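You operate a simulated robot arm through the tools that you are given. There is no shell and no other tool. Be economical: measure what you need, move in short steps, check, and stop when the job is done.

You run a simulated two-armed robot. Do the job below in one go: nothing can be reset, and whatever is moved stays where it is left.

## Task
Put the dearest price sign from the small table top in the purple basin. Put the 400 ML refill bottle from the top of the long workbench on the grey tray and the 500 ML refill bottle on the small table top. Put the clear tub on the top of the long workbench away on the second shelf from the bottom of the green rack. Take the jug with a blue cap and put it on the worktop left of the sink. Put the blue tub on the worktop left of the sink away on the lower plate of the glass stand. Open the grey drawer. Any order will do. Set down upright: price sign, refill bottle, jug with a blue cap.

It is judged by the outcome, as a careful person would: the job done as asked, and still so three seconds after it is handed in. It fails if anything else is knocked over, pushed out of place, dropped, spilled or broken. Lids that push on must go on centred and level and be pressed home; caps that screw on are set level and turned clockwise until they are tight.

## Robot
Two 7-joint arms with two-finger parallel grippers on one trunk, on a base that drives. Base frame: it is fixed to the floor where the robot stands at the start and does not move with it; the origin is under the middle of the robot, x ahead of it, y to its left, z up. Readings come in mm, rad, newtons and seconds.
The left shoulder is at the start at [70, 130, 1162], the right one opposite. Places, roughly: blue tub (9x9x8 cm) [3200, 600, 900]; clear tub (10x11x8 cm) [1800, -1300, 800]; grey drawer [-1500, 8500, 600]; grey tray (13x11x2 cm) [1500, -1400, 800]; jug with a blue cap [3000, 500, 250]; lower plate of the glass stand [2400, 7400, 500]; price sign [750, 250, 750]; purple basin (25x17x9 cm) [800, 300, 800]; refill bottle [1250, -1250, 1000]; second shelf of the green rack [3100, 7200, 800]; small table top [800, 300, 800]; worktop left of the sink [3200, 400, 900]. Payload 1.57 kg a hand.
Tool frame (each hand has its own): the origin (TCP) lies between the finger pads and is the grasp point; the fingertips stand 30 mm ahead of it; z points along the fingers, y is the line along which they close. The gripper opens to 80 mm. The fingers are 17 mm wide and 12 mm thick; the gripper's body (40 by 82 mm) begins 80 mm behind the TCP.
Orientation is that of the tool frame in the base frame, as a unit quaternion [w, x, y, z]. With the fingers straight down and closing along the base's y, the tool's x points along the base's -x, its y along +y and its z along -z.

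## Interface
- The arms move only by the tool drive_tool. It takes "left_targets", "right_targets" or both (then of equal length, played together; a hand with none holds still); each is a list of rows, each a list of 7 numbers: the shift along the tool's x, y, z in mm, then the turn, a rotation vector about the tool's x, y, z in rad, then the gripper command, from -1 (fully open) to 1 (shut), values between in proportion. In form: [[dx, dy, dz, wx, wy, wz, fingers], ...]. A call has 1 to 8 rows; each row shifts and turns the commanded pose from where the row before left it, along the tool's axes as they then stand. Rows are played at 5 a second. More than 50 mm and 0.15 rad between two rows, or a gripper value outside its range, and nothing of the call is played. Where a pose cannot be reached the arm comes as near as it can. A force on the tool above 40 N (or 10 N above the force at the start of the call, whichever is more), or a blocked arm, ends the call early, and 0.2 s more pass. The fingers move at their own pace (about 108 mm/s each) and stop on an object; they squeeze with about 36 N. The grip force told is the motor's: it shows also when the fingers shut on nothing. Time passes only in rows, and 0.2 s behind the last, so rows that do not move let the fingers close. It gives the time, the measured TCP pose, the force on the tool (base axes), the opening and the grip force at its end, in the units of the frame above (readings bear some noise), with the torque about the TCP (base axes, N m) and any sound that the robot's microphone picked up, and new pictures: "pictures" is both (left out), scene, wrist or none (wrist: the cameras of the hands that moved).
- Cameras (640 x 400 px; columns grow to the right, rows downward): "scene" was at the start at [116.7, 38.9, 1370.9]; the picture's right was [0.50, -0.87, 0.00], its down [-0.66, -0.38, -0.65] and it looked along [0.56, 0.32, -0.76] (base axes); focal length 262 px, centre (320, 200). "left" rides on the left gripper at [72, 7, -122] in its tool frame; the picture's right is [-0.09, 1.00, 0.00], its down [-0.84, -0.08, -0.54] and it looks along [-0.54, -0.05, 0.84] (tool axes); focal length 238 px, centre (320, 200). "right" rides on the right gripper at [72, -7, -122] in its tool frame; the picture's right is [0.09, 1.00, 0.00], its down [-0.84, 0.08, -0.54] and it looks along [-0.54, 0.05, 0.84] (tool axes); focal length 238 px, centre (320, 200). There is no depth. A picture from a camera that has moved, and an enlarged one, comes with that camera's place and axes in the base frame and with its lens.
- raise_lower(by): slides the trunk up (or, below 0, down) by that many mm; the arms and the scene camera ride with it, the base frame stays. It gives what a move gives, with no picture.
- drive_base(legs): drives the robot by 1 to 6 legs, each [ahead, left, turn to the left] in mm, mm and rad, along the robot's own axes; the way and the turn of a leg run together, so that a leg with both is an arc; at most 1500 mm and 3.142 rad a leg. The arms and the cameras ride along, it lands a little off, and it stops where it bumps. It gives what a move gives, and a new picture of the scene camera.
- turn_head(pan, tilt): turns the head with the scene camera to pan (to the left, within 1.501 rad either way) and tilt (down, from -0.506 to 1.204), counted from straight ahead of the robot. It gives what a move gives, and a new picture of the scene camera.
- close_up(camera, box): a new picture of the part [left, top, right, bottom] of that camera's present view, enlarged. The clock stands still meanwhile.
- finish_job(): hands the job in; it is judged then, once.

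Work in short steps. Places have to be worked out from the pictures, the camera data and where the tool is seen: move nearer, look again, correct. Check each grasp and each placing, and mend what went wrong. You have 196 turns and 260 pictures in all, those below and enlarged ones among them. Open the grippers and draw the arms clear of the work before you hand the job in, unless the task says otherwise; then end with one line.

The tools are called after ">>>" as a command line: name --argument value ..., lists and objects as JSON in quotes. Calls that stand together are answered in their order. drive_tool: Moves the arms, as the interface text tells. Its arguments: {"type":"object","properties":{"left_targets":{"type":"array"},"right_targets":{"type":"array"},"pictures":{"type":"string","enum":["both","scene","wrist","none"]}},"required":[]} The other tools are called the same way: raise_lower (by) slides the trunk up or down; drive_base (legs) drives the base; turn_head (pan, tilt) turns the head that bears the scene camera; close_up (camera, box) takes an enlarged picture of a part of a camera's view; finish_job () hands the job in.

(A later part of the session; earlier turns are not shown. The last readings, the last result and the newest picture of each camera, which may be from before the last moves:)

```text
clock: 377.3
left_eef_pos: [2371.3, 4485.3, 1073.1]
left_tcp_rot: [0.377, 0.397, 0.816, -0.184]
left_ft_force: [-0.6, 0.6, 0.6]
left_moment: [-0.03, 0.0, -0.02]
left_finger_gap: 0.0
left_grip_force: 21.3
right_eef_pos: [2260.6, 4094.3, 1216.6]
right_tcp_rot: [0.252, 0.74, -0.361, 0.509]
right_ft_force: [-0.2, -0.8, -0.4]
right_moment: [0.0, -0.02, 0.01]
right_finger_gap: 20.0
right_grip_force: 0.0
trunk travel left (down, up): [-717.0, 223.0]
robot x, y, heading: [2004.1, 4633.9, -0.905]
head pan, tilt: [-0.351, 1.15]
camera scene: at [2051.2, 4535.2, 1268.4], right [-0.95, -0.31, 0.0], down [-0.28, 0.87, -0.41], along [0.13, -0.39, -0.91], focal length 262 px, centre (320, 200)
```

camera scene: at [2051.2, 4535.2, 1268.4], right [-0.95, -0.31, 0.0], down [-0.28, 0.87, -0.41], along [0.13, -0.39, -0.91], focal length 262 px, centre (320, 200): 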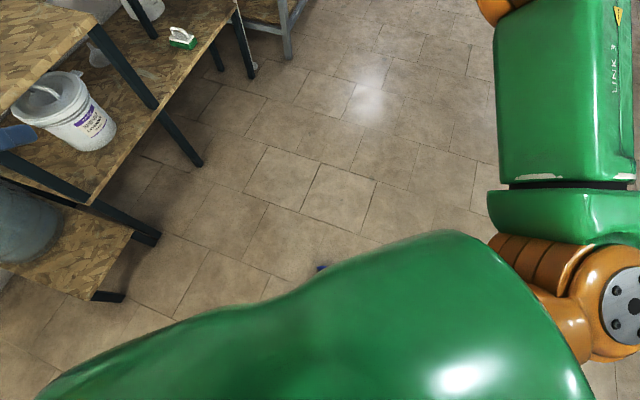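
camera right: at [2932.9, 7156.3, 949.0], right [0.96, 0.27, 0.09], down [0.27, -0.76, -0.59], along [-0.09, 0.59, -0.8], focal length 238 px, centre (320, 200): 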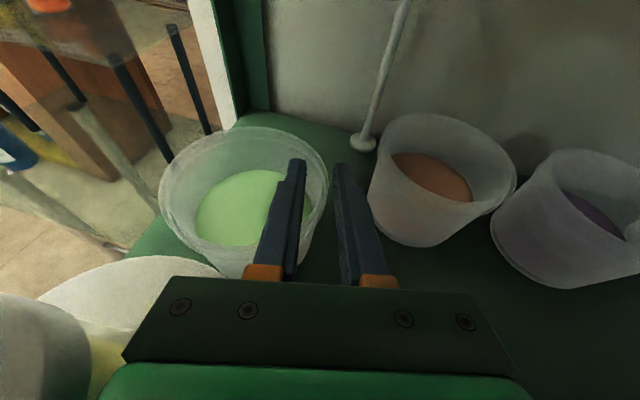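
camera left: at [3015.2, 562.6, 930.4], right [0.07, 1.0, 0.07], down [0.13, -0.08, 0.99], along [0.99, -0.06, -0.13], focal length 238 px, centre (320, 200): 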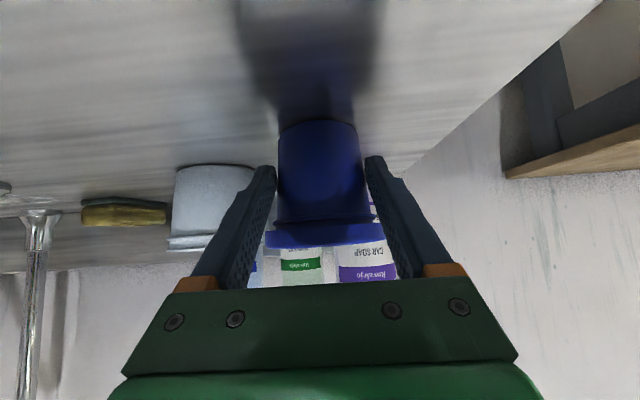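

The tub is ≈[2105,4345]. I open the right hand and pitch it down to vertical.

>>> drive_tool --right_targets '[[0, 0, 0, 0, -0.15, 0, -0.5], [0, 0, 0, 0, -0.15, 0, -1], [0, 0, 0, 0, -0.15, 0, -1], [0, 0, 0, 0, -0.15, 0, -1], [0, 0, 0, 0, -0.15, 0, -1], [0, 0, 0, 0, -0.15, 0, -1], [0, 0, 0, 0, -0.15, 0, -1], [0, 0, 0, 0, -0.15, 0, -1]]' --pictures "none"

>>> drive_tool --right_targets '[[-48, 0, 0, 0, 0, 0, -1], [-48, 0, 0, 0, 0, 0, -1], [-48, 0, 0, 0, 0, 0, -1], [-48, 0, 0, 0, 0, 0, -1]]' --pictures "none"

```text
clock: 379.1
left_eef_pos: [2372.6, 4486.1, 1073.5]
left_tcp_rot: [0.377, 0.397, 0.817, -0.184]
left_ft_force: [0.1, 0.5, 1.0]
left_moment: [0.04, -0.03, -0.05]
left_finger_gap: 0.0
left_grip_force: 20.6
right_eef_pos: [2135.9, 4159.5, 1121.8]
right_tcp_rot: [0.048, 0.894, -0.437, 0.091]
right_ft_force: [-0.8, -0.4, -0.4]
right_moment: [0.01, 0.0, 0.01]
right_finger_gap: 80.3
right_grip_force: 0.0
right hand out of reach, approached as far as the arm can: row 2, 3, 4, 5, 6, 7, 8
trunk travel left (down, up): [-717.0, 223.0]
robot x, y, heading: [2000.7, 4628.1, -0.904]
head pan, tilt: [-0.351, 1.15]
```

```text
clock: 380.1
left_eef_pos: [2373.0, 4486.2, 1073.6]
left_tcp_rot: [0.376, 0.398, 0.816, -0.184]
left_ft_force: [0.3, -0.3, -0.2]
left_moment: [0.02, 0.02, 0.02]
left_finger_gap: 0.1
left_grip_force: 21.4
right_eef_pos: [2134.1, 4161.4, 1124.9]
right_tcp_rot: [0.048, 0.893, -0.437, 0.091]
right_ft_force: [0.6, 0.7, -0.6]
right_moment: [-0.01, -0.03, 0.01]
right_finger_gap: 80.0
right_grip_force: 0.1
right hand out of reach, approached as far as the arm can: row 1, 2, 3, 4
trunk travel left (down, up): [-717.0, 223.0]
robot x, y, heading: [2002.9, 4632.1, -0.907]
head pan, tilt: [-0.351, 1.15]
```

The hand was too high for this posture; I lower it along the tool.

>>> drive_tool --right_targets '[[-20, 0, 45, 0, 0, 0, -1], [-20, 0, 45, 0, 0, 0, -1], [-20, 0, 45, 0, 0, 0, -1], [-20, 0, 45, 0, 0, 0, -1], [-20, 0, 45, 0, 0, 0, -1], [-10, 0, 45, 0, 0, 0, -1]]' --pictures "none"

```text
clock: 381.5
left_eef_pos: [2374.4, 4487.0, 1074.3]
left_tcp_rot: [0.375, 0.397, 0.817, -0.186]
left_ft_force: [0.4, 0.6, -0.6]
left_moment: [0.02, 0.05, -0.03]
left_finger_gap: 0.0
left_grip_force: 21.1
right_eef_pos: [2154.6, 4136.8, 882.4]
right_tcp_rot: [0.049, 0.893, -0.438, 0.09]
right_ft_force: [0.2, 0.0, 0.3]
right_moment: [-0.05, 0.02, -0.03]
right_finger_gap: 80.2
right_grip_force: 0.1
right hand out of reach, approached as far as the arm can: row 1, 2, 3, 4
trunk travel left (down, up): [-717.0, 223.0]
robot x, y, heading: [2001.7, 4630.0, -0.901]
head pan, tilt: [-0.351, 1.15]
```

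>>> drive_tool --right_targets '[[-40, -16, 0, 0, -0.1, 0, -1], [-40, -16, 0, 0, -0.1, 0, -1], [-40, -16, 0, 0, 0, 0, -1], [-40, -17, 0, 0, 0, 0, -1], [-36, -17, 0, 0, 0, 0, -1]]' --pictures "wrist"

```text
clock: 382.7
left_eef_pos: [2373.1, 4486.0, 1072.8]
left_tcp_rot: [0.376, 0.398, 0.816, -0.185]
left_ft_force: [0.5, 1.2, -0.3]
left_moment: [-0.02, -0.02, 0.02]
left_finger_gap: 0.0
left_grip_force: 21.4
right_eef_pos: [2097.7, 4338.9, 868.9]
right_tcp_rot: [0.004, 0.898, -0.44, 0.001]
right_ft_force: [-0.2, -0.5, 0.4]
right_moment: [0.0, -0.03, 0.0]
right_finger_gap: 80.3
right_grip_force: 0.1
trunk travel left (down, up): [-717.0, 223.0]
robot x, y, heading: [1998.9, 4630.6, -0.902]
head pan, tilt: [-0.351, 1.15]
camera right: at [2146.7, 4288.8, 990.3], right [-0.73, -0.68, 0.01], down [-0.57, 0.62, 0.54], along [-0.37, 0.39, -0.84], focal length 238 px, centre (320, 200)
```

right: 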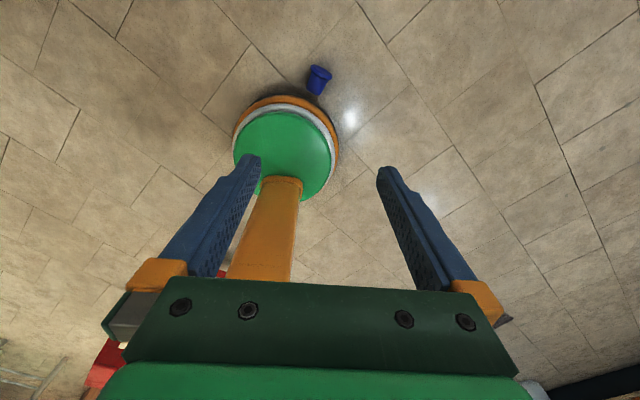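

Tub ≈[2081,4360], lid away from the robot as planned. Zoom for its exact orientation.

>>> close_up --camera "right" --box '[280, 50, 360, 110]'

```text
6.67 times, centred on (320, 80) of right
camera zoom: at [2146.7, 4288.8, 990.3], right [-0.73, -0.68, 0.01], down [-0.57, 0.62, 0.54], along [-0.37, 0.39, -0.84], focal length 1589 px, centre (320, 1000)
```

zoom: 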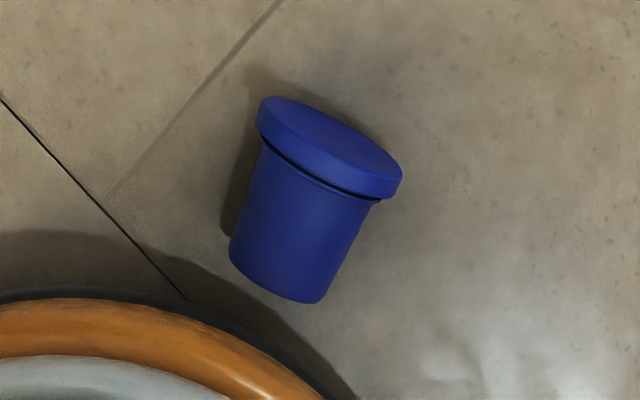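

Tub body centre ≈[2075,4372], axis 22° right of the hand's forward. I back the base 30 mm, yaw the hand 0.38 rad and lower the trunk.

>>> drive_base --legs '[[-30, 0, 0]]'

>>> drive_tool --right_targets '[[0, 0, 0, 0, 0, 0.13, -1], [0, 0, 0, 0, 0, 0.13, -1], [0, 0, 0, 0, 0, 0.12, -1]]' --pictures "none"

>>> raise_lower --by -400

>>> raise_lower --by -200

>>> close_up --camera "right" --box '[0, 0, 640, 400]'

```text
clock: 383.5
left_eef_pos: [2355.5, 4506.2, 1072.4]
left_tcp_rot: [0.374, 0.397, 0.817, -0.183]
left_ft_force: [-1.0, -0.7, 0.0]
left_moment: [-0.02, 0.01, -0.01]
left_finger_gap: 0.0
left_grip_force: 21.2
right_eef_pos: [2081.5, 4359.3, 866.3]
right_tcp_rot: [0.003, 0.898, -0.44, 0.0]
right_ft_force: [-0.4, -0.3, -0.5]
right_moment: [0.04, 0.02, -0.01]
right_finger_gap: 80.1
right_grip_force: 0.0
trunk travel left (down, up): [-717.0, 223.0]
robot x, y, heading: [1981.0, 4656.1, -0.904]
head pan, tilt: [-0.351, 1.15]
camera scene: at [2035.8, 4554.7, 1268.0], right [-0.95, -0.31, 0.0], down [-0.28, 0.87, -0.41], along [0.12, -0.39, -0.91], focal length 262 px, centre (320, 200)
```

scene: 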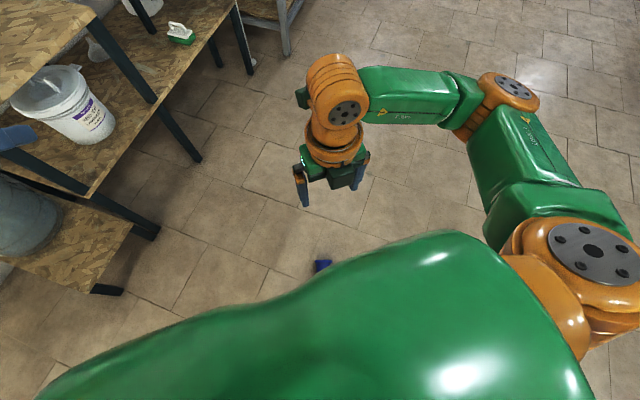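

```text
clock: 384.3
left_eef_pos: [2354.5, 4509.8, 1074.4]
left_tcp_rot: [0.377, 0.397, 0.816, -0.184]
left_ft_force: [-0.4, 0.4, 0.4]
left_moment: [0.0, 0.0, 0.03]
left_finger_gap: 0.1
left_grip_force: 20.8
right_eef_pos: [2079.4, 4362.4, 866.8]
right_tcp_rot: [0.004, 0.799, -0.602, 0.004]
right_ft_force: [-0.2, 0.9, 0.2]
right_moment: [0.01, 0.0, -0.02]
right_finger_gap: 79.9
right_grip_force: 0.0
trunk travel left (down, up): [-717.0, 223.0]
robot x, y, heading: [1985.2, 4656.8, -0.903]
head pan, tilt: [-0.351, 1.15]
```

```text
clock: 388.1
left_eef_pos: [2354.7, 4508.2, 672.7]
left_tcp_rot: [0.378, 0.396, 0.817, -0.184]
left_ft_force: [0.6, -0.3, 0.1]
left_moment: [-0.03, 0.01, 0.0]
left_finger_gap: 0.0
left_grip_force: 22.0
right_eef_pos: [2079.1, 4361.9, 466.9]
right_tcp_rot: [0.003, 0.799, -0.601, 0.003]
right_ft_force: [-0.3, -0.2, 0.3]
right_moment: [0.01, 0.02, -0.01]
right_finger_gap: 80.2
right_grip_force: 0.0
trunk travel left (down, up): [-317.0, 623.0]
robot x, y, heading: [1978.9, 4654.8, -0.907]
head pan, tilt: [-0.351, 1.15]
```

```text
clock: 390.3
left_eef_pos: [2354.1, 4508.6, 474.0]
left_tcp_rot: [0.376, 0.397, 0.817, -0.184]
left_ft_force: [-0.6, 0.0, -1.2]
left_moment: [-0.02, -0.01, -0.04]
left_finger_gap: 0.1
left_grip_force: 21.4
right_eef_pos: [2079.8, 4362.3, 266.4]
right_tcp_rot: [0.003, 0.799, -0.601, 0.003]
right_ft_force: [-0.6, -0.2, 0.1]
right_moment: [0.0, -0.01, -0.01]
right_finger_gap: 80.3
right_grip_force: 0.1
trunk travel left (down, up): [-117.0, 823.0]
robot x, y, heading: [1980.4, 4657.7, -0.906]
head pan, tilt: [-0.351, 1.15]
```

```text
1.00 times, centred on (320, 200) of right (not enlarged: the box is as wide or as high as the picture)
camera zoom: at [2105.5, 4296.6, 390.2], right [-0.93, -0.36, 0.0], down [-0.31, 0.79, 0.53], along [-0.2, 0.5, -0.85], focal length 238 px, centre (320, 200)
```

zoom: 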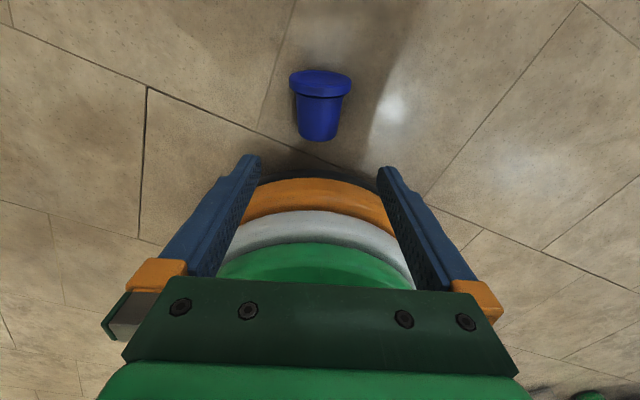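

Aligned with its axis now. Move 15 mm back, lower trunk 110, then arm 70 mm down and look.

>>> drive_tool --right_targets '[[-15, 0, 0, 0, 0, 0, -1]]' --pictures "none"

>>> raise_lower --by -112

>>> drive_tool --right_targets '[[0, 0, 35, 0, 0, 0, -1], [0, 0, 30, 0, 0, 0, -1]]' --pictures "wrist"

```text
clock: 390.7
left_eef_pos: [2354.5, 4508.9, 473.6]
left_tcp_rot: [0.377, 0.396, 0.817, -0.183]
left_ft_force: [0.2, -0.9, 0.2]
left_moment: [-0.02, 0.02, -0.04]
left_finger_gap: 0.0
left_grip_force: 21.7
right_eef_pos: [2076.0, 4375.9, 267.5]
right_tcp_rot: [0.005, 0.799, -0.601, 0.004]
right_ft_force: [0.7, 0.0, -0.1]
right_moment: [0.02, 0.01, -0.03]
right_finger_gap: 80.3
right_grip_force: 0.1
trunk travel left (down, up): [-117.0, 823.0]
robot x, y, heading: [1984.4, 4657.4, -0.904]
head pan, tilt: [-0.351, 1.15]
```

```text
clock: 392.1
left_eef_pos: [2354.6, 4509.0, 361.6]
left_tcp_rot: [0.377, 0.397, 0.817, -0.183]
left_ft_force: [0.7, 0.1, -0.4]
left_moment: [0.0, -0.01, -0.01]
left_finger_gap: 0.0
left_grip_force: 21.4
right_eef_pos: [2076.4, 4376.0, 154.8]
right_tcp_rot: [0.004, 0.798, -0.602, 0.002]
right_ft_force: [0.1, 0.4, 0.6]
right_moment: [0.01, 0.02, -0.04]
right_finger_gap: 79.9
right_grip_force: 0.1
trunk travel left (down, up): [-5.0, 935.0]
robot x, y, heading: [1987.4, 4656.1, -0.907]
head pan, tilt: [-0.351, 1.15]
```

```text
clock: 392.7
left_eef_pos: [2354.5, 4507.7, 361.8]
left_tcp_rot: [0.377, 0.397, 0.816, -0.184]
left_ft_force: [0.2, 0.8, -0.4]
left_moment: [0.02, 0.0, -0.01]
left_finger_gap: 0.1
left_grip_force: 20.8
right_eef_pos: [2075.9, 4376.6, 87.8]
right_tcp_rot: [0.003, 0.799, -0.601, 0.004]
right_ft_force: [1.5, 0.2, -0.7]
right_moment: [0.01, 0.02, -0.03]
right_finger_gap: 79.9
right_grip_force: 0.1
trunk travel left (down, up): [-5.0, 935.0]
robot x, y, heading: [1985.8, 4649.8, -0.902]
head pan, tilt: [-0.351, 1.15]
camera right: at [2102.0, 4311.3, 211.6], right [-0.93, -0.36, 0.0], down [-0.31, 0.79, 0.53], along [-0.2, 0.5, -0.85], focal length 238 px, centre (320, 200)
```

right: 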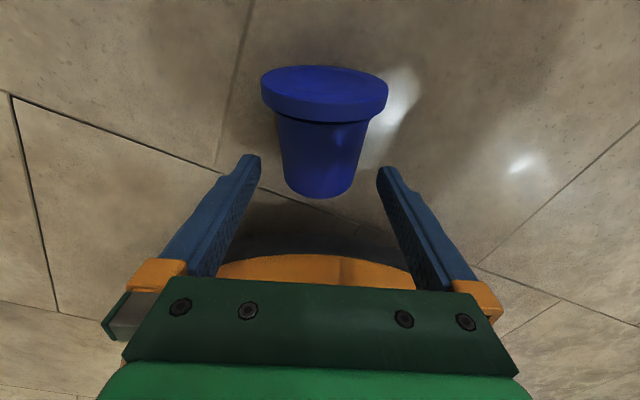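

Aligned. Shift 10 mm toward the lid, descend 47 mm and close.

>>> drive_tool --right_targets '[[10, 0, 20, 0, 0, 0, -1], [0, 0, 17, 0, 0, 0, -1], [0, 0, 10, 0, 0, 0, -1], [0, 0, 0, 0, 0, 0, 1], [0, 0, 0, 0, 0, 0, 1], [0, 0, 0, 0, 0, 0, 1]]' --pictures "wrist"

```text
clock: 394.1
left_eef_pos: [2354.6, 4508.7, 361.9]
left_tcp_rot: [0.377, 0.397, 0.816, -0.185]
left_ft_force: [-0.1, -0.1, -0.2]
left_moment: [0.01, -0.03, -0.03]
left_finger_gap: 0.0
left_grip_force: 21.6
right_eef_pos: [2078.5, 4363.7, 41.9]
right_tcp_rot: [0.004, 0.799, -0.601, 0.004]
right_ft_force: [0.8, -0.7, 0.3]
right_moment: [-0.03, -0.03, -0.02]
right_finger_gap: 63.1
right_grip_force: 35.8
trunk travel left (down, up): [-5.0, 935.0]
robot x, y, heading: [1987.4, 4654.8, -0.903]
head pan, tilt: [-0.351, 1.15]
camera right: at [2104.1, 4299.2, 165.0], right [-0.93, -0.36, 0.0], down [-0.31, 0.79, 0.53], along [-0.2, 0.5, -0.85], focal length 238 px, centre (320, 200)
```

right: 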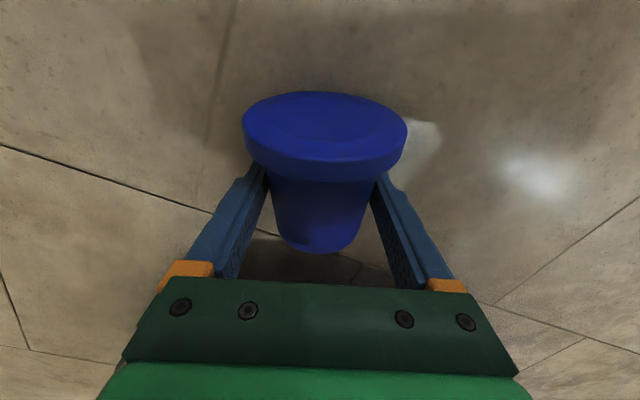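

Gripped firmly just under the lid. Raise the trunk 400, then pitch the hand up while extending so the tub comes upright.

>>> raise_lower --by 400

>>> drive_tool --right_targets '[[35, 0, 0, 0, 0.15, 0, 1], [34.6, 0, 5.2, 0, 0.15, 0, 1], [33.4, 0, 10.3, 0, 0.15, 0, 1], [31.5, 0, 15.2, 0, 0.15, 0, 1], [28.9, 0, 19.8, 0, 0.15, 0, 1], [25.6, 0, 23.9, 0, 0.15, 0, 1], [21.8, 0, 27.4, 0, 0.15, 0, 1], [17.4, 0, 30.4, 0, 0.15, 0, 1]]' --pictures "none"

>>> drive_tool --right_targets '[[0, 0, 0, 0, 0.13, 0, 1], [0, 0, 0, 0, 0.12, 0, 1], [0, 0, 0, 0, 0.12, 0, 1]]' --pictures "wrist"

```text
clock: 397.9
left_eef_pos: [2354.6, 4507.9, 761.3]
left_tcp_rot: [0.377, 0.397, 0.817, -0.183]
left_ft_force: [-0.7, -0.1, 0.4]
left_moment: [0.0, 0.01, -0.02]
left_finger_gap: 0.0
left_grip_force: 21.1
right_eef_pos: [2079.6, 4364.5, 441.8]
right_tcp_rot: [0.004, 0.799, -0.602, 0.002]
right_ft_force: [-0.4, 0.7, -0.9]
right_moment: [-0.03, 0.03, -0.03]
right_finger_gap: 62.8
right_grip_force: 36.7
trunk travel left (down, up): [-405.0, 535.0]
robot x, y, heading: [1984.5, 4654.1, -0.905]
head pan, tilt: [-0.351, 1.15]
```

```text
clock: 399.8
left_eef_pos: [2354.2, 4507.9, 761.2]
left_tcp_rot: [0.376, 0.397, 0.817, -0.185]
left_ft_force: [0.2, 0.5, -0.7]
left_moment: [0.0, 0.04, 0.01]
left_finger_gap: 0.0
left_grip_force: 21.2
right_eef_pos: [2161.7, 4094.8, 446.8]
right_tcp_rot: [0.342, 0.659, -0.495, 0.452]
right_ft_force: [0.4, 0.8, -0.2]
right_moment: [0.05, 0.0, -0.03]
right_finger_gap: 63.3
right_grip_force: 36.2
right hand out of reach, approached as far as the arm can: row 8
trunk travel left (down, up): [-405.0, 535.0]
robot x, y, heading: [1982.2, 4654.8, -0.906]
head pan, tilt: [-0.351, 1.15]
```

```text
clock: 400.6
left_eef_pos: [2355.3, 4509.1, 761.5]
left_tcp_rot: [0.376, 0.398, 0.816, -0.185]
left_ft_force: [0.2, 0.3, 0.6]
left_moment: [0.01, 0.0, 0.0]
left_finger_gap: 0.0
left_grip_force: 21.8
right_eef_pos: [2197.5, 4101.9, 452.0]
right_tcp_rot: [0.391, 0.616, -0.467, 0.5]
right_ft_force: [-0.3, 0.6, 0.2]
right_moment: [0.0, 0.01, -0.03]
right_finger_gap: 63.3
right_grip_force: 36.0
right hand out of reach, approached as far as the arm can: row 1, 2, 3
trunk travel left (down, up): [-405.0, 535.0]
robot x, y, heading: [1983.6, 4652.6, -0.906]
head pan, tilt: [-0.351, 1.15]
camera right: at [2178.1, 4205.8, 547.5], right [-0.96, -0.27, 0.1], down [-0.26, 0.65, -0.71], along [0.13, -0.71, -0.69], focal length 238 px, centre (320, 200)
```

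right: 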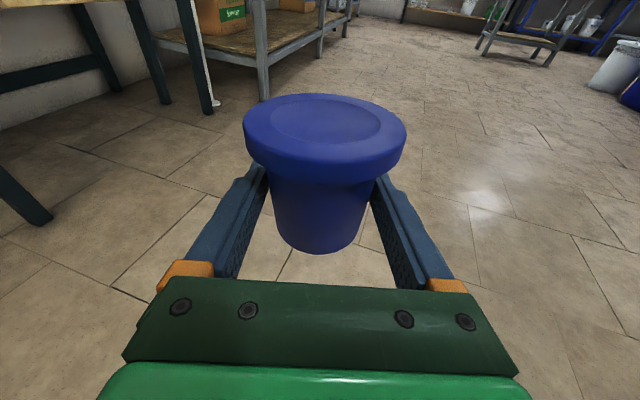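

Tub nearly upright (79°). I raise the hand relative to the shoulder and pull back a little so it can reach full pitch.

>>> drive_tool --right_targets '[[40, 0, -15, 0, 0, 0, 1], [40, 0, -15, 0, 0, 0, 1], [40, 0, -15, 0, 0, 0, 1], [40, 0, -15, 0, 0, 0, 1], [40, 0, -15, 0, 0, 0, 1], [0, 0, 0, 0, 0, 0, 1]]' --pictures "none"

```text
clock: 401.9
left_eef_pos: [2354.9, 4509.1, 761.0]
left_tcp_rot: [0.377, 0.397, 0.817, -0.183]
left_ft_force: [-0.7, 0.0, -0.4]
left_moment: [-0.01, -0.03, 0.03]
left_finger_gap: 0.0
left_grip_force: 21.8
right_eef_pos: [2191.4, 4133.1, 663.1]
right_tcp_rot: [0.391, 0.616, -0.468, 0.5]
right_ft_force: [-0.1, 0.6, -0.5]
right_moment: [0.0, -0.03, 0.02]
right_finger_gap: 63.5
right_grip_force: 35.7
trunk travel left (down, up): [-405.0, 535.0]
robot x, y, heading: [1981.3, 4651.4, -0.909]
head pan, tilt: [-0.351, 1.15]
```

Because the tub lay lid-end-high by ~9°, it's upright at ≈81°. Fine-tune pitch and turn the hand straight ahead.

>>> drive_tool --right_targets '[[0, 0, -10, 0, 0.035, 0, 1], [0, 0, -10, 0.125, 0, -0.022, 1], [0, 0, -10, 0.125, 0, -0.022, 1], [0, 0, 0, 0.125, 0, -0.022, 1]]' --pictures "wrist"

```text
clock: 402.9
left_eef_pos: [2353.8, 4508.9, 761.8]
left_tcp_rot: [0.377, 0.397, 0.816, -0.184]
left_ft_force: [0.7, 0.3, 0.5]
left_moment: [-0.02, 0.0, 0.03]
left_finger_gap: 0.0
left_grip_force: 22.1
right_eef_pos: [2204.6, 4182.0, 688.5]
right_tcp_rot: [0.296, 0.686, -0.341, 0.57]
right_ft_force: [-0.6, 0.2, 0.1]
right_moment: [-0.02, 0.01, 0.0]
right_finger_gap: 63.3
right_grip_force: 35.8
right hand out of reach, approached as far as the arm can: row 4
trunk travel left (down, up): [-405.0, 535.0]
robot x, y, heading: [1982.3, 4654.6, -0.909]
head pan, tilt: [-0.351, 1.15]
camera right: at [2147.9, 4274.0, 780.7], right [-0.79, -0.6, 0.11], down [-0.48, 0.49, -0.73], along [0.38, -0.63, -0.68], focal length 238 px, centre (320, 200)
```

right: 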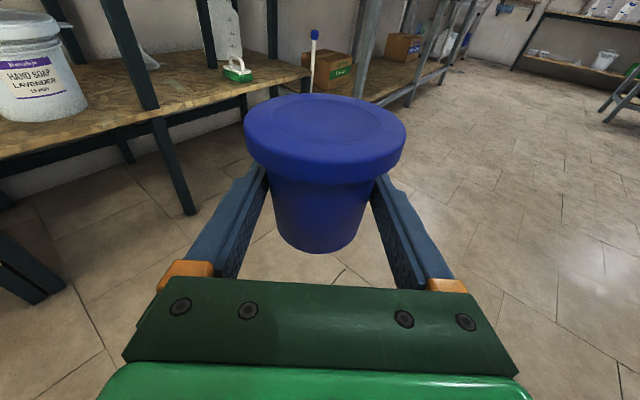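

Tub is upright in hand. The lower glass plate is z≈563 with an open front strip (y 7214–7376); I'll aim for ≈[2450,7295]. Drive there past the stools.

>>> drive_base --legs '[[0, 0, 1.24], [0, 0, 1.24], [0, -500, 0], [1500, 0, 0], [460, 0, 0], [0, 180, 0]]'

>>> turn_head --pan -0.1 --tilt 0.6

```text
clock: 422.5
left_eef_pos: [2090.5, 6935.8, 761.7]
left_tcp_rot: [-0.297, 0.644, -0.64, -0.296]
left_ft_force: [-0.3, -0.1, 0.6]
left_moment: [0.0, 0.03, -0.02]
left_finger_gap: 0.1
left_grip_force: 21.5
right_eef_pos: [2408.5, 7102.9, 689.5]
right_tcp_rot: [-0.443, 0.545, 0.539, 0.465]
right_ft_force: [0.1, -0.4, -0.7]
right_moment: [0.0, 0.02, -0.02]
right_finger_gap: 63.1
right_grip_force: 35.7
trunk travel left (down, up): [-405.0, 535.0]
robot x, y, heading: [2291.1, 6593.1, 1.578]
head pan, tilt: [-0.351, 1.15]
camera scene: at [2313.5, 6700.2, 956.4], right [0.94, -0.34, 0.0], down [-0.31, -0.86, -0.41], along [0.14, 0.38, -0.91], focal length 262 px, centre (320, 200)
```

scene: 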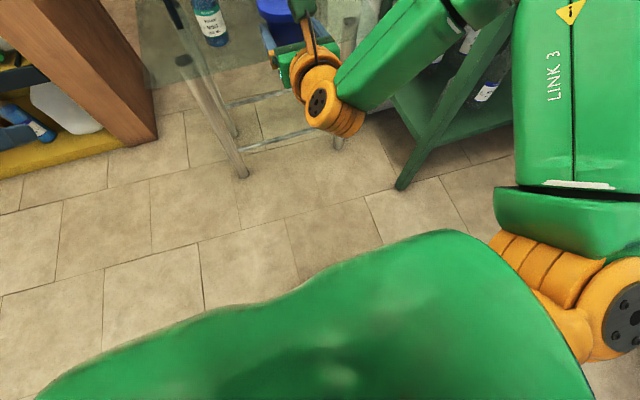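

```text
clock: 423.5
left_eef_pos: [2091.7, 6934.7, 762.3]
left_tcp_rot: [-0.296, 0.644, -0.64, -0.297]
left_ft_force: [0.3, 0.6, -0.7]
left_moment: [-0.01, 0.01, 0.01]
left_finger_gap: 0.1
left_grip_force: 21.2
right_eef_pos: [2408.9, 7102.6, 690.1]
right_tcp_rot: [-0.444, 0.544, 0.54, 0.464]
right_ft_force: [0.1, -0.8, 0.0]
right_moment: [0.01, 0.0, 0.01]
right_finger_gap: 63.2
right_grip_force: 35.9
trunk travel left (down, up): [-405.0, 535.0]
robot x, y, heading: [2290.8, 6588.8, 1.581]
head pan, tilt: [-0.099, 0.6]
camera scene: at [2302.0, 6732.1, 998.0], right [1.0, -0.09, 0.0], down [-0.05, -0.56, -0.82], along [0.08, 0.82, -0.57], focal length 262 px, centre (320, 200)
```

scene: 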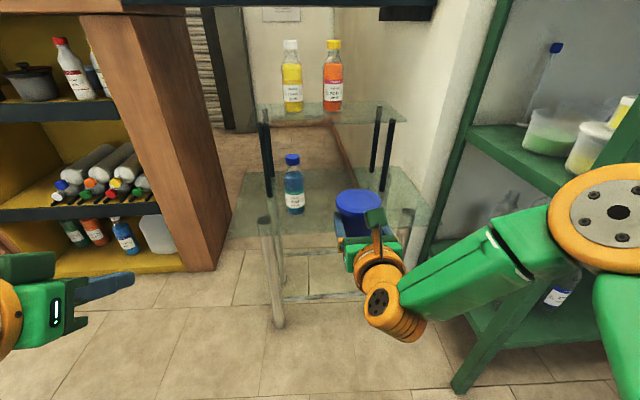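

I drive 150 ahead, extend 38 and shift right 31 so the tub is over ≈[2440,7300], then lower the trunk 60.

>>> drive_base --legs '[[150, 0, 0]]'

>>> drive_tool --right_targets '[[6, 16, 19, 0, 0, 0, 1], [0, 15, 19, 0, 0, 0, 1]]' --pictures "none"

>>> raise_lower --by -60

>>> close_up --camera "scene" --box '[220, 80, 480, 260]'

```text
clock: 424.9
left_eef_pos: [2091.0, 7086.3, 761.2]
left_tcp_rot: [-0.296, 0.644, -0.64, -0.297]
left_ft_force: [0.2, 0.6, 0.5]
left_moment: [-0.01, -0.02, 0.0]
left_finger_gap: 0.3
left_grip_force: 21.7
right_eef_pos: [2409.1, 7252.6, 687.9]
right_tcp_rot: [-0.443, 0.545, 0.539, 0.465]
right_ft_force: [0.4, -0.9, -0.3]
right_moment: [-0.02, 0.0, -0.01]
right_finger_gap: 63.1
right_grip_force: 35.8
trunk travel left (down, up): [-405.0, 535.0]
robot x, y, heading: [2296.0, 6746.3, 1.575]
head pan, tilt: [-0.099, 0.6]
camera scene: at [2301.4, 6883.1, 998.1], right [1.0, -0.1, 0.0], down [-0.05, -0.56, -0.82], along [0.08, 0.82, -0.57], focal length 262 px, centre (320, 200)
```

scene: 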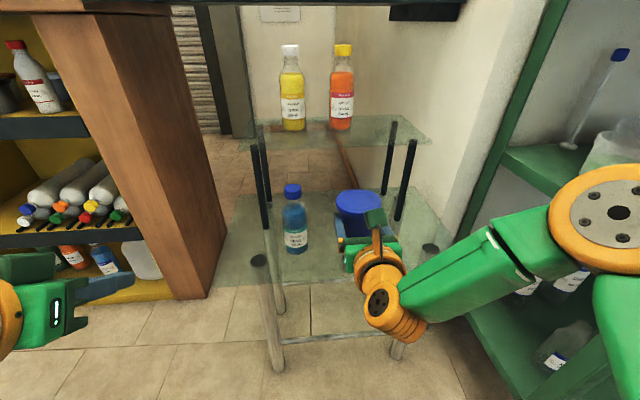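

```text
clock: 425.4
left_eef_pos: [2090.8, 7085.6, 761.5]
left_tcp_rot: [-0.297, 0.643, -0.64, -0.297]
left_ft_force: [0.8, 0.6, 0.6]
left_moment: [0.0, 0.0, -0.02]
left_finger_gap: 0.0
left_grip_force: 20.6
right_eef_pos: [2423.4, 7292.3, 704.1]
right_tcp_rot: [-0.44, 0.548, 0.537, 0.466]
right_ft_force: [-0.1, 0.3, -0.5]
right_moment: [0.02, 0.02, 0.0]
right_finger_gap: 63.0
right_grip_force: 36.2
right hand out of reach, approached as far as the arm can: row 1, 2
trunk travel left (down, up): [-405.0, 535.0]
robot x, y, heading: [2294.8, 6746.1, 1.575]
head pan, tilt: [-0.099, 0.6]
```

```text
clock: 426.4
left_eef_pos: [2091.5, 7085.1, 701.9]
left_tcp_rot: [-0.297, 0.643, -0.641, -0.296]
left_ft_force: [-0.3, 0.5, 0.1]
left_moment: [-0.01, 0.0, -0.02]
left_finger_gap: 0.1
left_grip_force: 21.3
right_eef_pos: [2423.7, 7291.0, 643.4]
right_tcp_rot: [-0.441, 0.547, 0.538, 0.465]
right_ft_force: [0.1, -0.6, -0.9]
right_moment: [-0.01, -0.01, -0.02]
right_finger_gap: 63.1
right_grip_force: 36.4
trunk travel left (down, up): [-345.0, 595.0]
robot x, y, heading: [2296.3, 6745.6, 1.568]
head pan, tilt: [-0.099, 0.6]
```

```text
2.22 times, centred on (350, 170) of scene
camera zoom: at [2301.5, 6882.5, 938.1], right [1.0, -0.1, 0.0], down [-0.05, -0.56, -0.83], along [0.08, 0.82, -0.56], focal length 581 px, centre (253, 267)
```

zoom: 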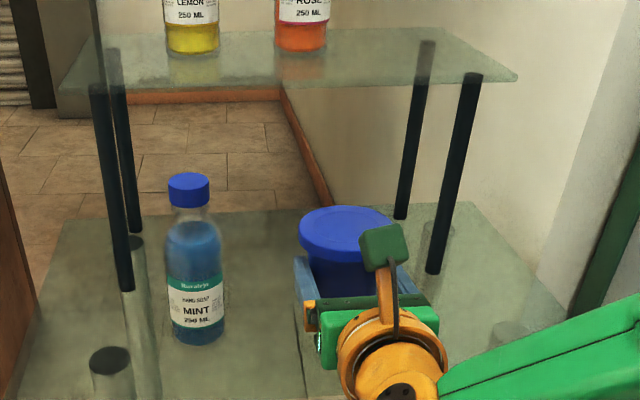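

Position looks good (bottle clear). Lower in steps by trunk, watching force.

>>> raise_lower --by -20

>>> raise_lower --by -6

>>> raise_lower --by -4

```text
clock: 427.1
left_eef_pos: [2090.8, 7086.3, 682.2]
left_tcp_rot: [-0.297, 0.643, -0.641, -0.297]
left_ft_force: [-0.2, -0.7, -0.5]
left_moment: [0.0, 0.01, -0.03]
left_finger_gap: 0.0
left_grip_force: 21.2
right_eef_pos: [2423.0, 7291.4, 622.2]
right_tcp_rot: [-0.44, 0.548, 0.538, 0.466]
right_ft_force: [0.0, -0.3, -0.2]
right_moment: [0.01, 0.02, -0.01]
right_finger_gap: 63.0
right_grip_force: 36.3
trunk travel left (down, up): [-325.0, 615.0]
robot x, y, heading: [2295.9, 6748.0, 1.571]
head pan, tilt: [-0.099, 0.6]
```

```text
clock: 427.7
left_eef_pos: [2090.8, 7085.1, 675.6]
left_tcp_rot: [-0.296, 0.643, -0.64, -0.297]
left_ft_force: [-0.8, 0.3, -0.1]
left_moment: [0.01, 0.04, -0.01]
left_finger_gap: 0.2
left_grip_force: 21.1
right_eef_pos: [2422.9, 7291.3, 617.0]
right_tcp_rot: [-0.441, 0.547, 0.538, 0.466]
right_ft_force: [-0.3, 0.5, -0.4]
right_moment: [0.02, 0.01, 0.02]
right_finger_gap: 63.1
right_grip_force: 36.5
trunk travel left (down, up): [-319.0, 621.0]
robot x, y, heading: [2292.7, 6743.5, 1.569]
head pan, tilt: [-0.099, 0.6]
```

```text
clock: 428.2
left_eef_pos: [2091.0, 7086.4, 671.7]
left_tcp_rot: [-0.297, 0.643, -0.641, -0.297]
left_ft_force: [0.3, 0.1, -0.6]
left_moment: [0.03, -0.02, -0.01]
left_finger_gap: 0.1
left_grip_force: 20.9
right_eef_pos: [2423.4, 7290.3, 612.9]
right_tcp_rot: [-0.441, 0.547, 0.538, 0.466]
right_ft_force: [-0.9, 0.6, 0.0]
right_moment: [-0.01, -0.03, 0.01]
right_finger_gap: 62.9
right_grip_force: 36.1
trunk travel left (down, up): [-315.0, 625.0]
robot x, y, heading: [2294.2, 6743.8, 1.575]
head pan, tilt: [-0.099, 0.6]
```

No contact yet; continue lowering in 4 mm steps.

>>> raise_lower --by -4

>>> raise_lower --by -4

>>> raise_lower --by -3

```text
clock: 428.7
left_eef_pos: [2091.4, 7085.8, 667.4]
left_tcp_rot: [-0.296, 0.644, -0.64, -0.297]
left_ft_force: [-0.8, -0.2, -0.3]
left_moment: [0.01, 0.04, 0.0]
left_finger_gap: 0.1
left_grip_force: 21.5
right_eef_pos: [2424.1, 7290.9, 609.0]
right_tcp_rot: [-0.441, 0.547, 0.538, 0.466]
right_ft_force: [0.7, -0.4, 0.2]
right_moment: [0.0, 0.01, -0.03]
right_finger_gap: 63.1
right_grip_force: 36.0
trunk travel left (down, up): [-311.0, 629.0]
robot x, y, heading: [2295.3, 6743.9, 1.572]
head pan, tilt: [-0.099, 0.6]
```

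```text
clock: 429.3
left_eef_pos: [2091.5, 7087.1, 663.6]
left_tcp_rot: [-0.295, 0.644, -0.64, -0.298]
left_ft_force: [0.1, 0.5, 1.1]
left_moment: [0.03, 0.03, -0.02]
left_finger_gap: 0.2
left_grip_force: 21.1
right_eef_pos: [2423.2, 7291.4, 605.9]
right_tcp_rot: [-0.44, 0.548, 0.538, 0.466]
right_ft_force: [0.3, 0.6, -0.7]
right_moment: [-0.02, 0.01, 0.03]
right_finger_gap: 63.1
right_grip_force: 36.2
trunk travel left (down, up): [-307.0, 633.0]
robot x, y, heading: [2296.7, 6746.3, 1.576]
head pan, tilt: [-0.099, 0.6]
```

```text
clock: 429.8
left_eef_pos: [2091.2, 7084.7, 660.5]
left_tcp_rot: [-0.296, 0.644, -0.64, -0.297]
left_ft_force: [0.0, -0.3, -0.2]
left_moment: [0.01, -0.02, 0.0]
left_finger_gap: 0.0
left_grip_force: 21.8
right_eef_pos: [2422.4, 7290.3, 602.7]
right_tcp_rot: [-0.441, 0.547, 0.538, 0.465]
right_ft_force: [-0.2, 0.0, -1.5]
right_moment: [0.03, 0.0, 0.01]
right_finger_gap: 63.2
right_grip_force: 36.5
trunk travel left (down, up): [-304.0, 636.0]
robot x, y, heading: [2292.0, 6739.5, 1.573]
head pan, tilt: [-0.099, 0.6]
```

A close look to judge the remaining gap.

>>> close_up --camera "scene" --box '[270, 120, 430, 240]'

```text
3.33 times, centred on (350, 180) of scene
camera zoom: at [2301.5, 6882.6, 897.1], right [1.0, -0.1, 0.0], down [-0.05, -0.56, -0.82], along [0.08, 0.82, -0.57], focal length 872 px, centre (220, 267)
```

zoom: 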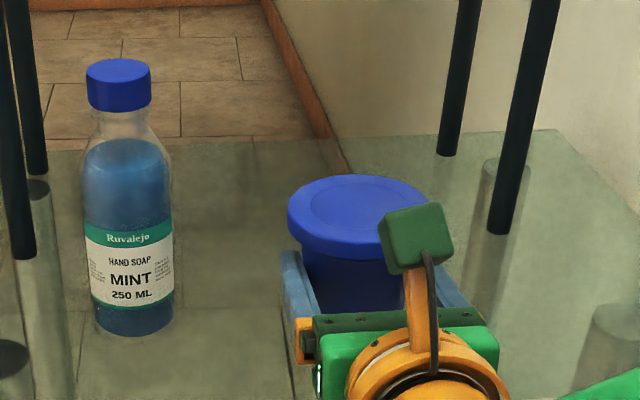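

Estimated lid top ≈638, so base ≈560; continue lowering gently.

>>> raise_lower --by -4

>>> raise_lower --by -4

>>> raise_lower --by -4

```text
clock: 430.3
left_eef_pos: [2091.6, 7085.8, 656.0]
left_tcp_rot: [-0.296, 0.643, -0.641, -0.296]
left_ft_force: [-0.2, 0.7, -0.8]
left_moment: [-0.02, 0.05, 0.02]
left_finger_gap: 0.0
left_grip_force: 21.1
right_eef_pos: [2423.6, 7290.3, 598.6]
right_tcp_rot: [-0.44, 0.548, 0.538, 0.466]
right_ft_force: [0.3, -0.2, -0.6]
right_moment: [0.02, 0.0, -0.01]
right_finger_gap: 63.1
right_grip_force: 35.7
trunk travel left (down, up): [-300.0, 640.0]
robot x, y, heading: [2291.9, 6743.1, 1.575]
head pan, tilt: [-0.099, 0.6]
```

```text
clock: 430.8
left_eef_pos: [2090.7, 7086.2, 651.9]
left_tcp_rot: [-0.297, 0.643, -0.64, -0.297]
left_ft_force: [-0.6, 0.5, 0.3]
left_moment: [-0.03, 0.02, 0.02]
left_finger_gap: 0.0
left_grip_force: 21.6
right_eef_pos: [2422.4, 7292.3, 593.9]
right_tcp_rot: [-0.441, 0.547, 0.538, 0.466]
right_ft_force: [1.1, -1.0, -1.0]
right_moment: [-0.01, 0.01, -0.02]
right_finger_gap: 63.0
right_grip_force: 36.1
trunk travel left (down, up): [-296.0, 644.0]
robot x, y, heading: [2297.8, 6741.3, 1.576]
head pan, tilt: [-0.099, 0.6]
```

```text
clock: 431.4
left_eef_pos: [2091.1, 7085.4, 648.7]
left_tcp_rot: [-0.297, 0.644, -0.64, -0.297]
left_ft_force: [-0.1, -0.4, -0.6]
left_moment: [0.01, -0.02, -0.02]
left_finger_gap: 0.0
left_grip_force: 22.0
right_eef_pos: [2422.8, 7291.7, 589.9]
right_tcp_rot: [-0.441, 0.547, 0.538, 0.466]
right_ft_force: [-0.1, 0.0, -0.2]
right_moment: [-0.01, 0.0, -0.02]
right_finger_gap: 63.1
right_grip_force: 35.7
trunk travel left (down, up): [-292.0, 648.0]
robot x, y, heading: [2292.9, 6742.5, 1.572]
head pan, tilt: [-0.099, 0.6]
```

>>> raise_lower --by -4

>>> raise_lower --by -4

>>> raise_lower --by -4

```text
clock: 431.9
left_eef_pos: [2091.7, 7085.6, 643.5]
left_tcp_rot: [-0.297, 0.643, -0.641, -0.297]
left_ft_force: [0.4, 0.2, 0.0]
left_moment: [-0.03, -0.01, 0.02]
left_finger_gap: 0.0
left_grip_force: 21.4
right_eef_pos: [2423.1, 7291.4, 586.2]
right_tcp_rot: [-0.441, 0.547, 0.538, 0.466]
right_ft_force: [0.0, -1.3, -0.4]
right_moment: [0.0, -0.03, 0.0]
right_finger_gap: 62.9
right_grip_force: 35.8
trunk travel left (down, up): [-288.0, 652.0]
robot x, y, heading: [2291.0, 6746.9, 1.575]
head pan, tilt: [-0.099, 0.6]
```

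```text
clock: 432.4
left_eef_pos: [2089.7, 7086.2, 641.7]
left_tcp_rot: [-0.296, 0.643, -0.641, -0.297]
left_ft_force: [-0.4, 0.1, 0.4]
left_moment: [0.01, -0.01, 0.0]
left_finger_gap: 0.0
left_grip_force: 21.5
right_eef_pos: [2422.5, 7292.0, 582.5]
right_tcp_rot: [-0.44, 0.548, 0.538, 0.466]
right_ft_force: [-1.0, 0.6, -0.3]
right_moment: [-0.01, -0.01, 0.01]
right_finger_gap: 63.2
right_grip_force: 35.8
trunk travel left (down, up): [-284.0, 656.0]
robot x, y, heading: [2294.9, 6746.0, 1.577]
head pan, tilt: [-0.099, 0.6]
```

```text
clock: 433.0
left_eef_pos: [2090.5, 7087.8, 637.6]
left_tcp_rot: [-0.297, 0.643, -0.641, -0.297]
left_ft_force: [-0.4, 0.2, -0.3]
left_moment: [-0.04, 0.0, 0.0]
left_finger_gap: 0.0
left_grip_force: 21.5
right_eef_pos: [2422.7, 7289.8, 579.1]
right_tcp_rot: [-0.44, 0.548, 0.538, 0.466]
right_ft_force: [0.0, 1.1, 1.6]
right_moment: [0.05, 0.03, -0.02]
right_finger_gap: 63.0
right_grip_force: 35.4
trunk travel left (down, up): [-280.0, 660.0]
robot x, y, heading: [2293.5, 6744.1, 1.568]
head pan, tilt: [-0.099, 0.6]
```

Slight contact begins; one more small step, then look.

>>> raise_lower --by -3

>>> close_up --camera "right" --box '[0, 0, 640, 400]'

```text
clock: 433.5
left_eef_pos: [2090.6, 7085.3, 635.5]
left_tcp_rot: [-0.297, 0.643, -0.64, -0.297]
left_ft_force: [-0.8, -0.6, 0.5]
left_moment: [0.01, -0.01, 0.03]
left_finger_gap: 0.0
left_grip_force: 21.6
right_eef_pos: [2422.8, 7290.1, 578.7]
right_tcp_rot: [-0.442, 0.546, 0.536, 0.468]
right_ft_force: [0.0, 5.2, 12.7]
right_moment: [0.51, 0.22, -0.07]
right_finger_gap: 62.9
right_grip_force: 36.3
trunk travel left (down, up): [-277.0, 663.0]
robot x, y, heading: [2294.6, 6744.3, 1.575]
head pan, tilt: [-0.099, 0.6]
```

```text
1.00 times, centred on (320, 200) of right (not enlarged: the box is as wide or as high as the picture)
camera zoom: at [2410.6, 7183.6, 670.1], right [0.99, -0.02, 0.11], down [0.07, -0.68, -0.73], along [0.09, 0.73, -0.67], focal length 238 px, centre (320, 200)
```

zoom: 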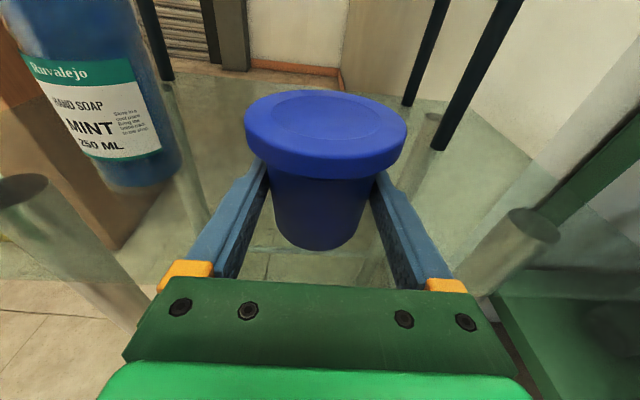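

Tub is seated (12.7 N). Ease 2 mm, open fully, and retract horizontally.

>>> raise_lower --by 2

>>> drive_tool --right_targets '[[0, 0, 0, 0, 0, 0, 0], [0, 0, 0, 0, 0, 0, -1], [0, 0, 0, 0, 0, 0, -1], [-4, 0, -20, 0, 0, 0, -1], [-6, 0, -32, 0, 0, 0, -1], [-7, 0, -40, 0, 0, 0, -1], [-4, 0, -40, 0, 0, 0, -1]]' --pictures "scene"

```text
clock: 434.0
left_eef_pos: [2090.5, 7085.1, 636.4]
left_tcp_rot: [-0.298, 0.643, -0.64, -0.297]
left_ft_force: [-0.5, -0.7, 0.4]
left_moment: [-0.01, -0.02, -0.01]
left_finger_gap: 0.0
left_grip_force: 21.1
right_eef_pos: [2422.5, 7289.5, 578.3]
right_tcp_rot: [-0.442, 0.546, 0.538, 0.466]
right_ft_force: [0.6, 1.8, 7.8]
right_moment: [0.28, 0.13, -0.08]
right_finger_gap: 63.0
right_grip_force: 36.5
trunk travel left (down, up): [-279.0, 661.0]
robot x, y, heading: [2294.2, 6745.9, 1.571]
head pan, tilt: [-0.099, 0.6]
```

```text
clock: 435.6
left_eef_pos: [2092.1, 7085.8, 636.3]
left_tcp_rot: [-0.297, 0.644, -0.64, -0.297]
left_ft_force: [-0.3, -0.5, -0.1]
left_moment: [-0.02, -0.01, 0.01]
left_finger_gap: 0.0
left_grip_force: 21.9
right_eef_pos: [2408.4, 7175.7, 578.1]
right_tcp_rot: [-0.439, 0.548, 0.538, 0.466]
right_ft_force: [-0.4, 0.6, -0.8]
right_moment: [-0.05, -0.01, -0.03]
right_finger_gap: 79.7
right_grip_force: 0.0
right hand out of reach, approached as far as the arm can: row 7
trunk travel left (down, up): [-279.0, 661.0]
robot x, y, heading: [2294.1, 6740.1, 1.575]
head pan, tilt: [-0.099, 0.6]
camera scene: at [2301.1, 6882.7, 872.1], right [1.0, -0.1, 0.0], down [-0.05, -0.56, -0.82], along [0.08, 0.82, -0.57], focal length 262 px, centre (320, 200)
```

scene: 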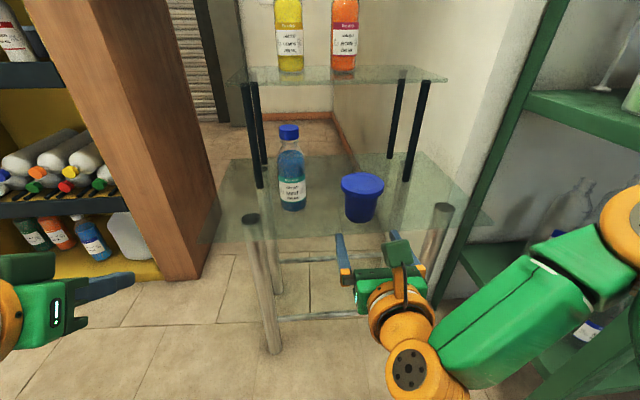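

The blue tub stands upright on the lower glass plate. Now the grey drawer: I drive through the gap toward −x.

>>> drive_base --legs '[[-150, 0, 0], [0, 0, 1.571], [700, 0, 0], [0, -300, 0], [1300, 0, 0]]'

```text
clock: 452.0
left_eef_pos: [-41.2, 6676.5, 635.4]
left_tcp_rot: [0.001, 0.908, 0.005, -0.419]
left_ft_force: [0.4, 0.3, 0.3]
left_moment: [-0.01, 0.01, 0.01]
left_finger_gap: 0.0
left_grip_force: 21.4
right_eef_pos: [-133.4, 6993.5, 578.3]
right_tcp_rot: [-0.641, 0.004, 0.767, 0.016]
right_ft_force: [0.4, 0.1, -0.2]
right_moment: [0.03, -0.03, 0.0]
right_finger_gap: 79.9
right_grip_force: 0.2
trunk travel left (down, up): [-279.0, 661.0]
robot x, y, heading: [302.7, 6884.4, -3.128]
head pan, tilt: [-0.099, 0.6]
camera scene: at [160.5, 6889.9, 872.1], right [0.09, 1.0, 0.0], down [0.56, -0.05, -0.82], along [-0.82, 0.07, -0.57], focal length 262 px, centre (320, 200)
```

scene: 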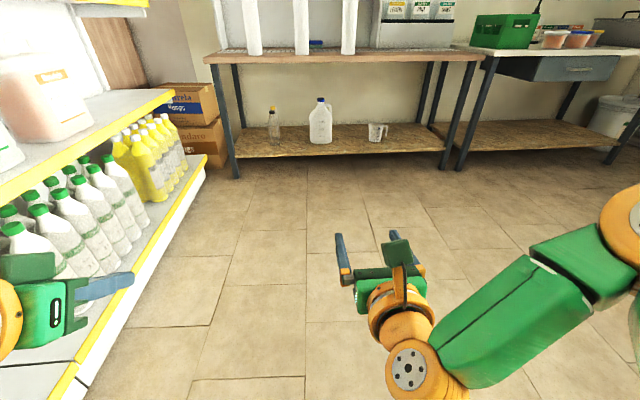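

The grey drawer is at right, under the table (≈[−1480,8620,610]). I move away from the bottle shelf and across to face it.

>>> drive_base --legs '[[0, -500, 0], [300, 0, 0], [0, -1100, 0], [450, 0, 0]]'

>>> close_up --camera "scene" --box '[240, 20, 520, 200]'

```text
clock: 464.1
left_eef_pos: [-807.9, 8278.1, 635.0]
left_tcp_rot: [-0.006, 0.908, -0.011, -0.419]
left_ft_force: [0.4, 0.2, 0.3]
left_moment: [0.01, 0.01, -0.04]
left_finger_gap: 0.0
left_grip_force: 20.5
right_eef_pos: [-890.0, 8598.7, 578.6]
right_tcp_rot: [-0.64, 0.017, 0.767, 0.026]
right_ft_force: [-0.2, 0.3, 0.2]
right_moment: [0.0, 0.06, 0.01]
right_finger_gap: 79.8
right_grip_force: 0.0
trunk travel left (down, up): [-279.0, 661.0]
robot x, y, heading: [-458.0, 8472.4, 3.116]
head pan, tilt: [-0.099, 0.6]
camera scene: at [-599.1, 8484.3, 872.1], right [0.12, 0.99, 0.0], down [0.56, -0.07, -0.82], along [-0.82, 0.1, -0.57], focal length 262 px, centre (320, 200)
```

scene: 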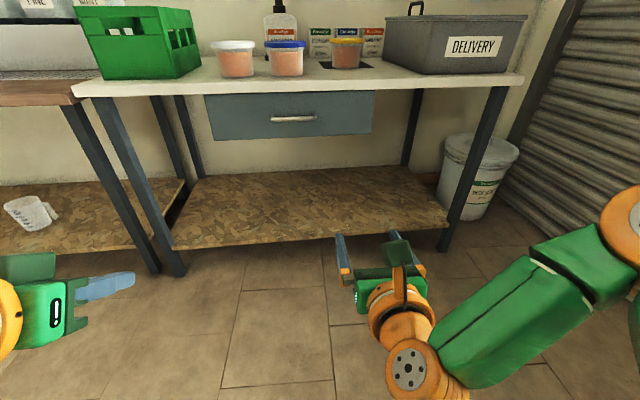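

```text
2.22 times, centred on (380, 110) of scene
camera zoom: at [-599.1, 8484.3, 872.1], right [0.12, 0.99, 0.0], down [0.56, -0.07, -0.82], along [-0.82, 0.1, -0.57], focal length 581 px, centre (187, 400)
```

zoom: 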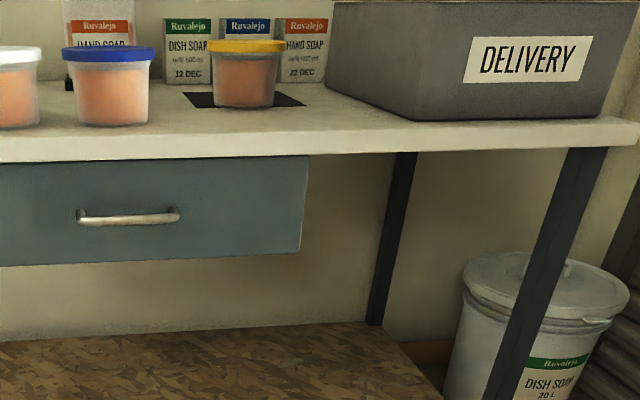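

Handle: a horizontal bar at ≈[−1315,8498,645]. I set the right hand level (pitch 90°) and roll it 90° so the fingers close vertically.

>>> raise_lower --by 67

>>> drive_tool --right_targets '[[0, 0, 0, 0, 0.085, 0, -1], [0, 0, 0, 0, 0.085, 0, -1], [0, 0, 0, 0, 0, -0.15, -1], [0, 0, 0, 0, 0, -0.15, -1], [0, 0, 0, 0, 0, -0.15, -1], [0, 0, 0, 0, 0, -0.15, -1], [0, 0, 0, 0, 0, -0.15, -1], [0, 0, 0, 0, 0, -0.15, -1]]' --pictures "none"

>>> drive_tool --right_targets '[[0, 0, 0, 0, 0, -0.15, -1], [0, 0, 0, 0, 0, -0.15, -1], [0, 0, 0, 0, 0, -0.15, -1], [0, 0, 0, 0, 0, -0.15, -1], [0, 0, 0, 0, 0, -0.07, -1]]' --pictures "none"

```text
clock: 465.2
left_eef_pos: [-806.3, 8278.4, 701.7]
left_tcp_rot: [-0.005, 0.908, -0.01, -0.418]
left_ft_force: [0.2, 1.2, 0.0]
left_moment: [0.0, 0.0, -0.01]
left_finger_gap: 0.0
left_grip_force: 21.1
right_eef_pos: [-889.3, 8598.7, 645.8]
right_tcp_rot: [-0.64, 0.016, 0.767, 0.026]
right_ft_force: [-1.2, 0.2, -0.4]
right_moment: [-0.04, 0.0, -0.02]
right_finger_gap: 79.8
right_grip_force: 0.0
trunk travel left (down, up): [-346.0, 594.0]
robot x, y, heading: [-458.4, 8473.3, 3.123]
head pan, tilt: [-0.099, 0.6]
```

```text
clock: 467.0
left_eef_pos: [-807.9, 8278.9, 702.7]
left_tcp_rot: [-0.006, 0.907, -0.011, -0.42]
left_ft_force: [-0.5, 1.1, -0.6]
left_moment: [0.0, -0.04, 0.02]
left_finger_gap: 0.1
left_grip_force: 21.5
right_eef_pos: [-889.1, 8593.1, 648.1]
right_tcp_rot: [-0.621, -0.296, 0.646, 0.332]
right_ft_force: [-0.3, -0.6, 1.0]
right_moment: [0.02, 0.0, 0.0]
right_finger_gap: 80.1
right_grip_force: 0.0
right hand out of reach, approached as far as the arm can: row 2
trunk travel left (down, up): [-346.0, 594.0]
robot x, y, heading: [-456.8, 8470.8, 3.116]
head pan, tilt: [-0.099, 0.6]
```

```text
clock: 468.2
left_eef_pos: [-806.8, 8278.0, 703.3]
left_tcp_rot: [-0.005, 0.908, -0.01, -0.419]
left_ft_force: [0.0, -0.1, 0.4]
left_moment: [-0.01, 0.0, -0.02]
left_finger_gap: 0.0
left_grip_force: 21.3
right_eef_pos: [-887.8, 8594.0, 647.9]
right_tcp_rot: [-0.477, -0.491, 0.513, 0.518]
right_ft_force: [0.0, 1.0, 0.1]
right_moment: [-0.01, 0.0, 0.01]
right_finger_gap: 80.1
right_grip_force: 0.1
trunk travel left (down, up): [-346.0, 594.0]
robot x, y, heading: [-461.7, 8470.4, 3.121]
head pan, tilt: [-0.099, 0.6]
```

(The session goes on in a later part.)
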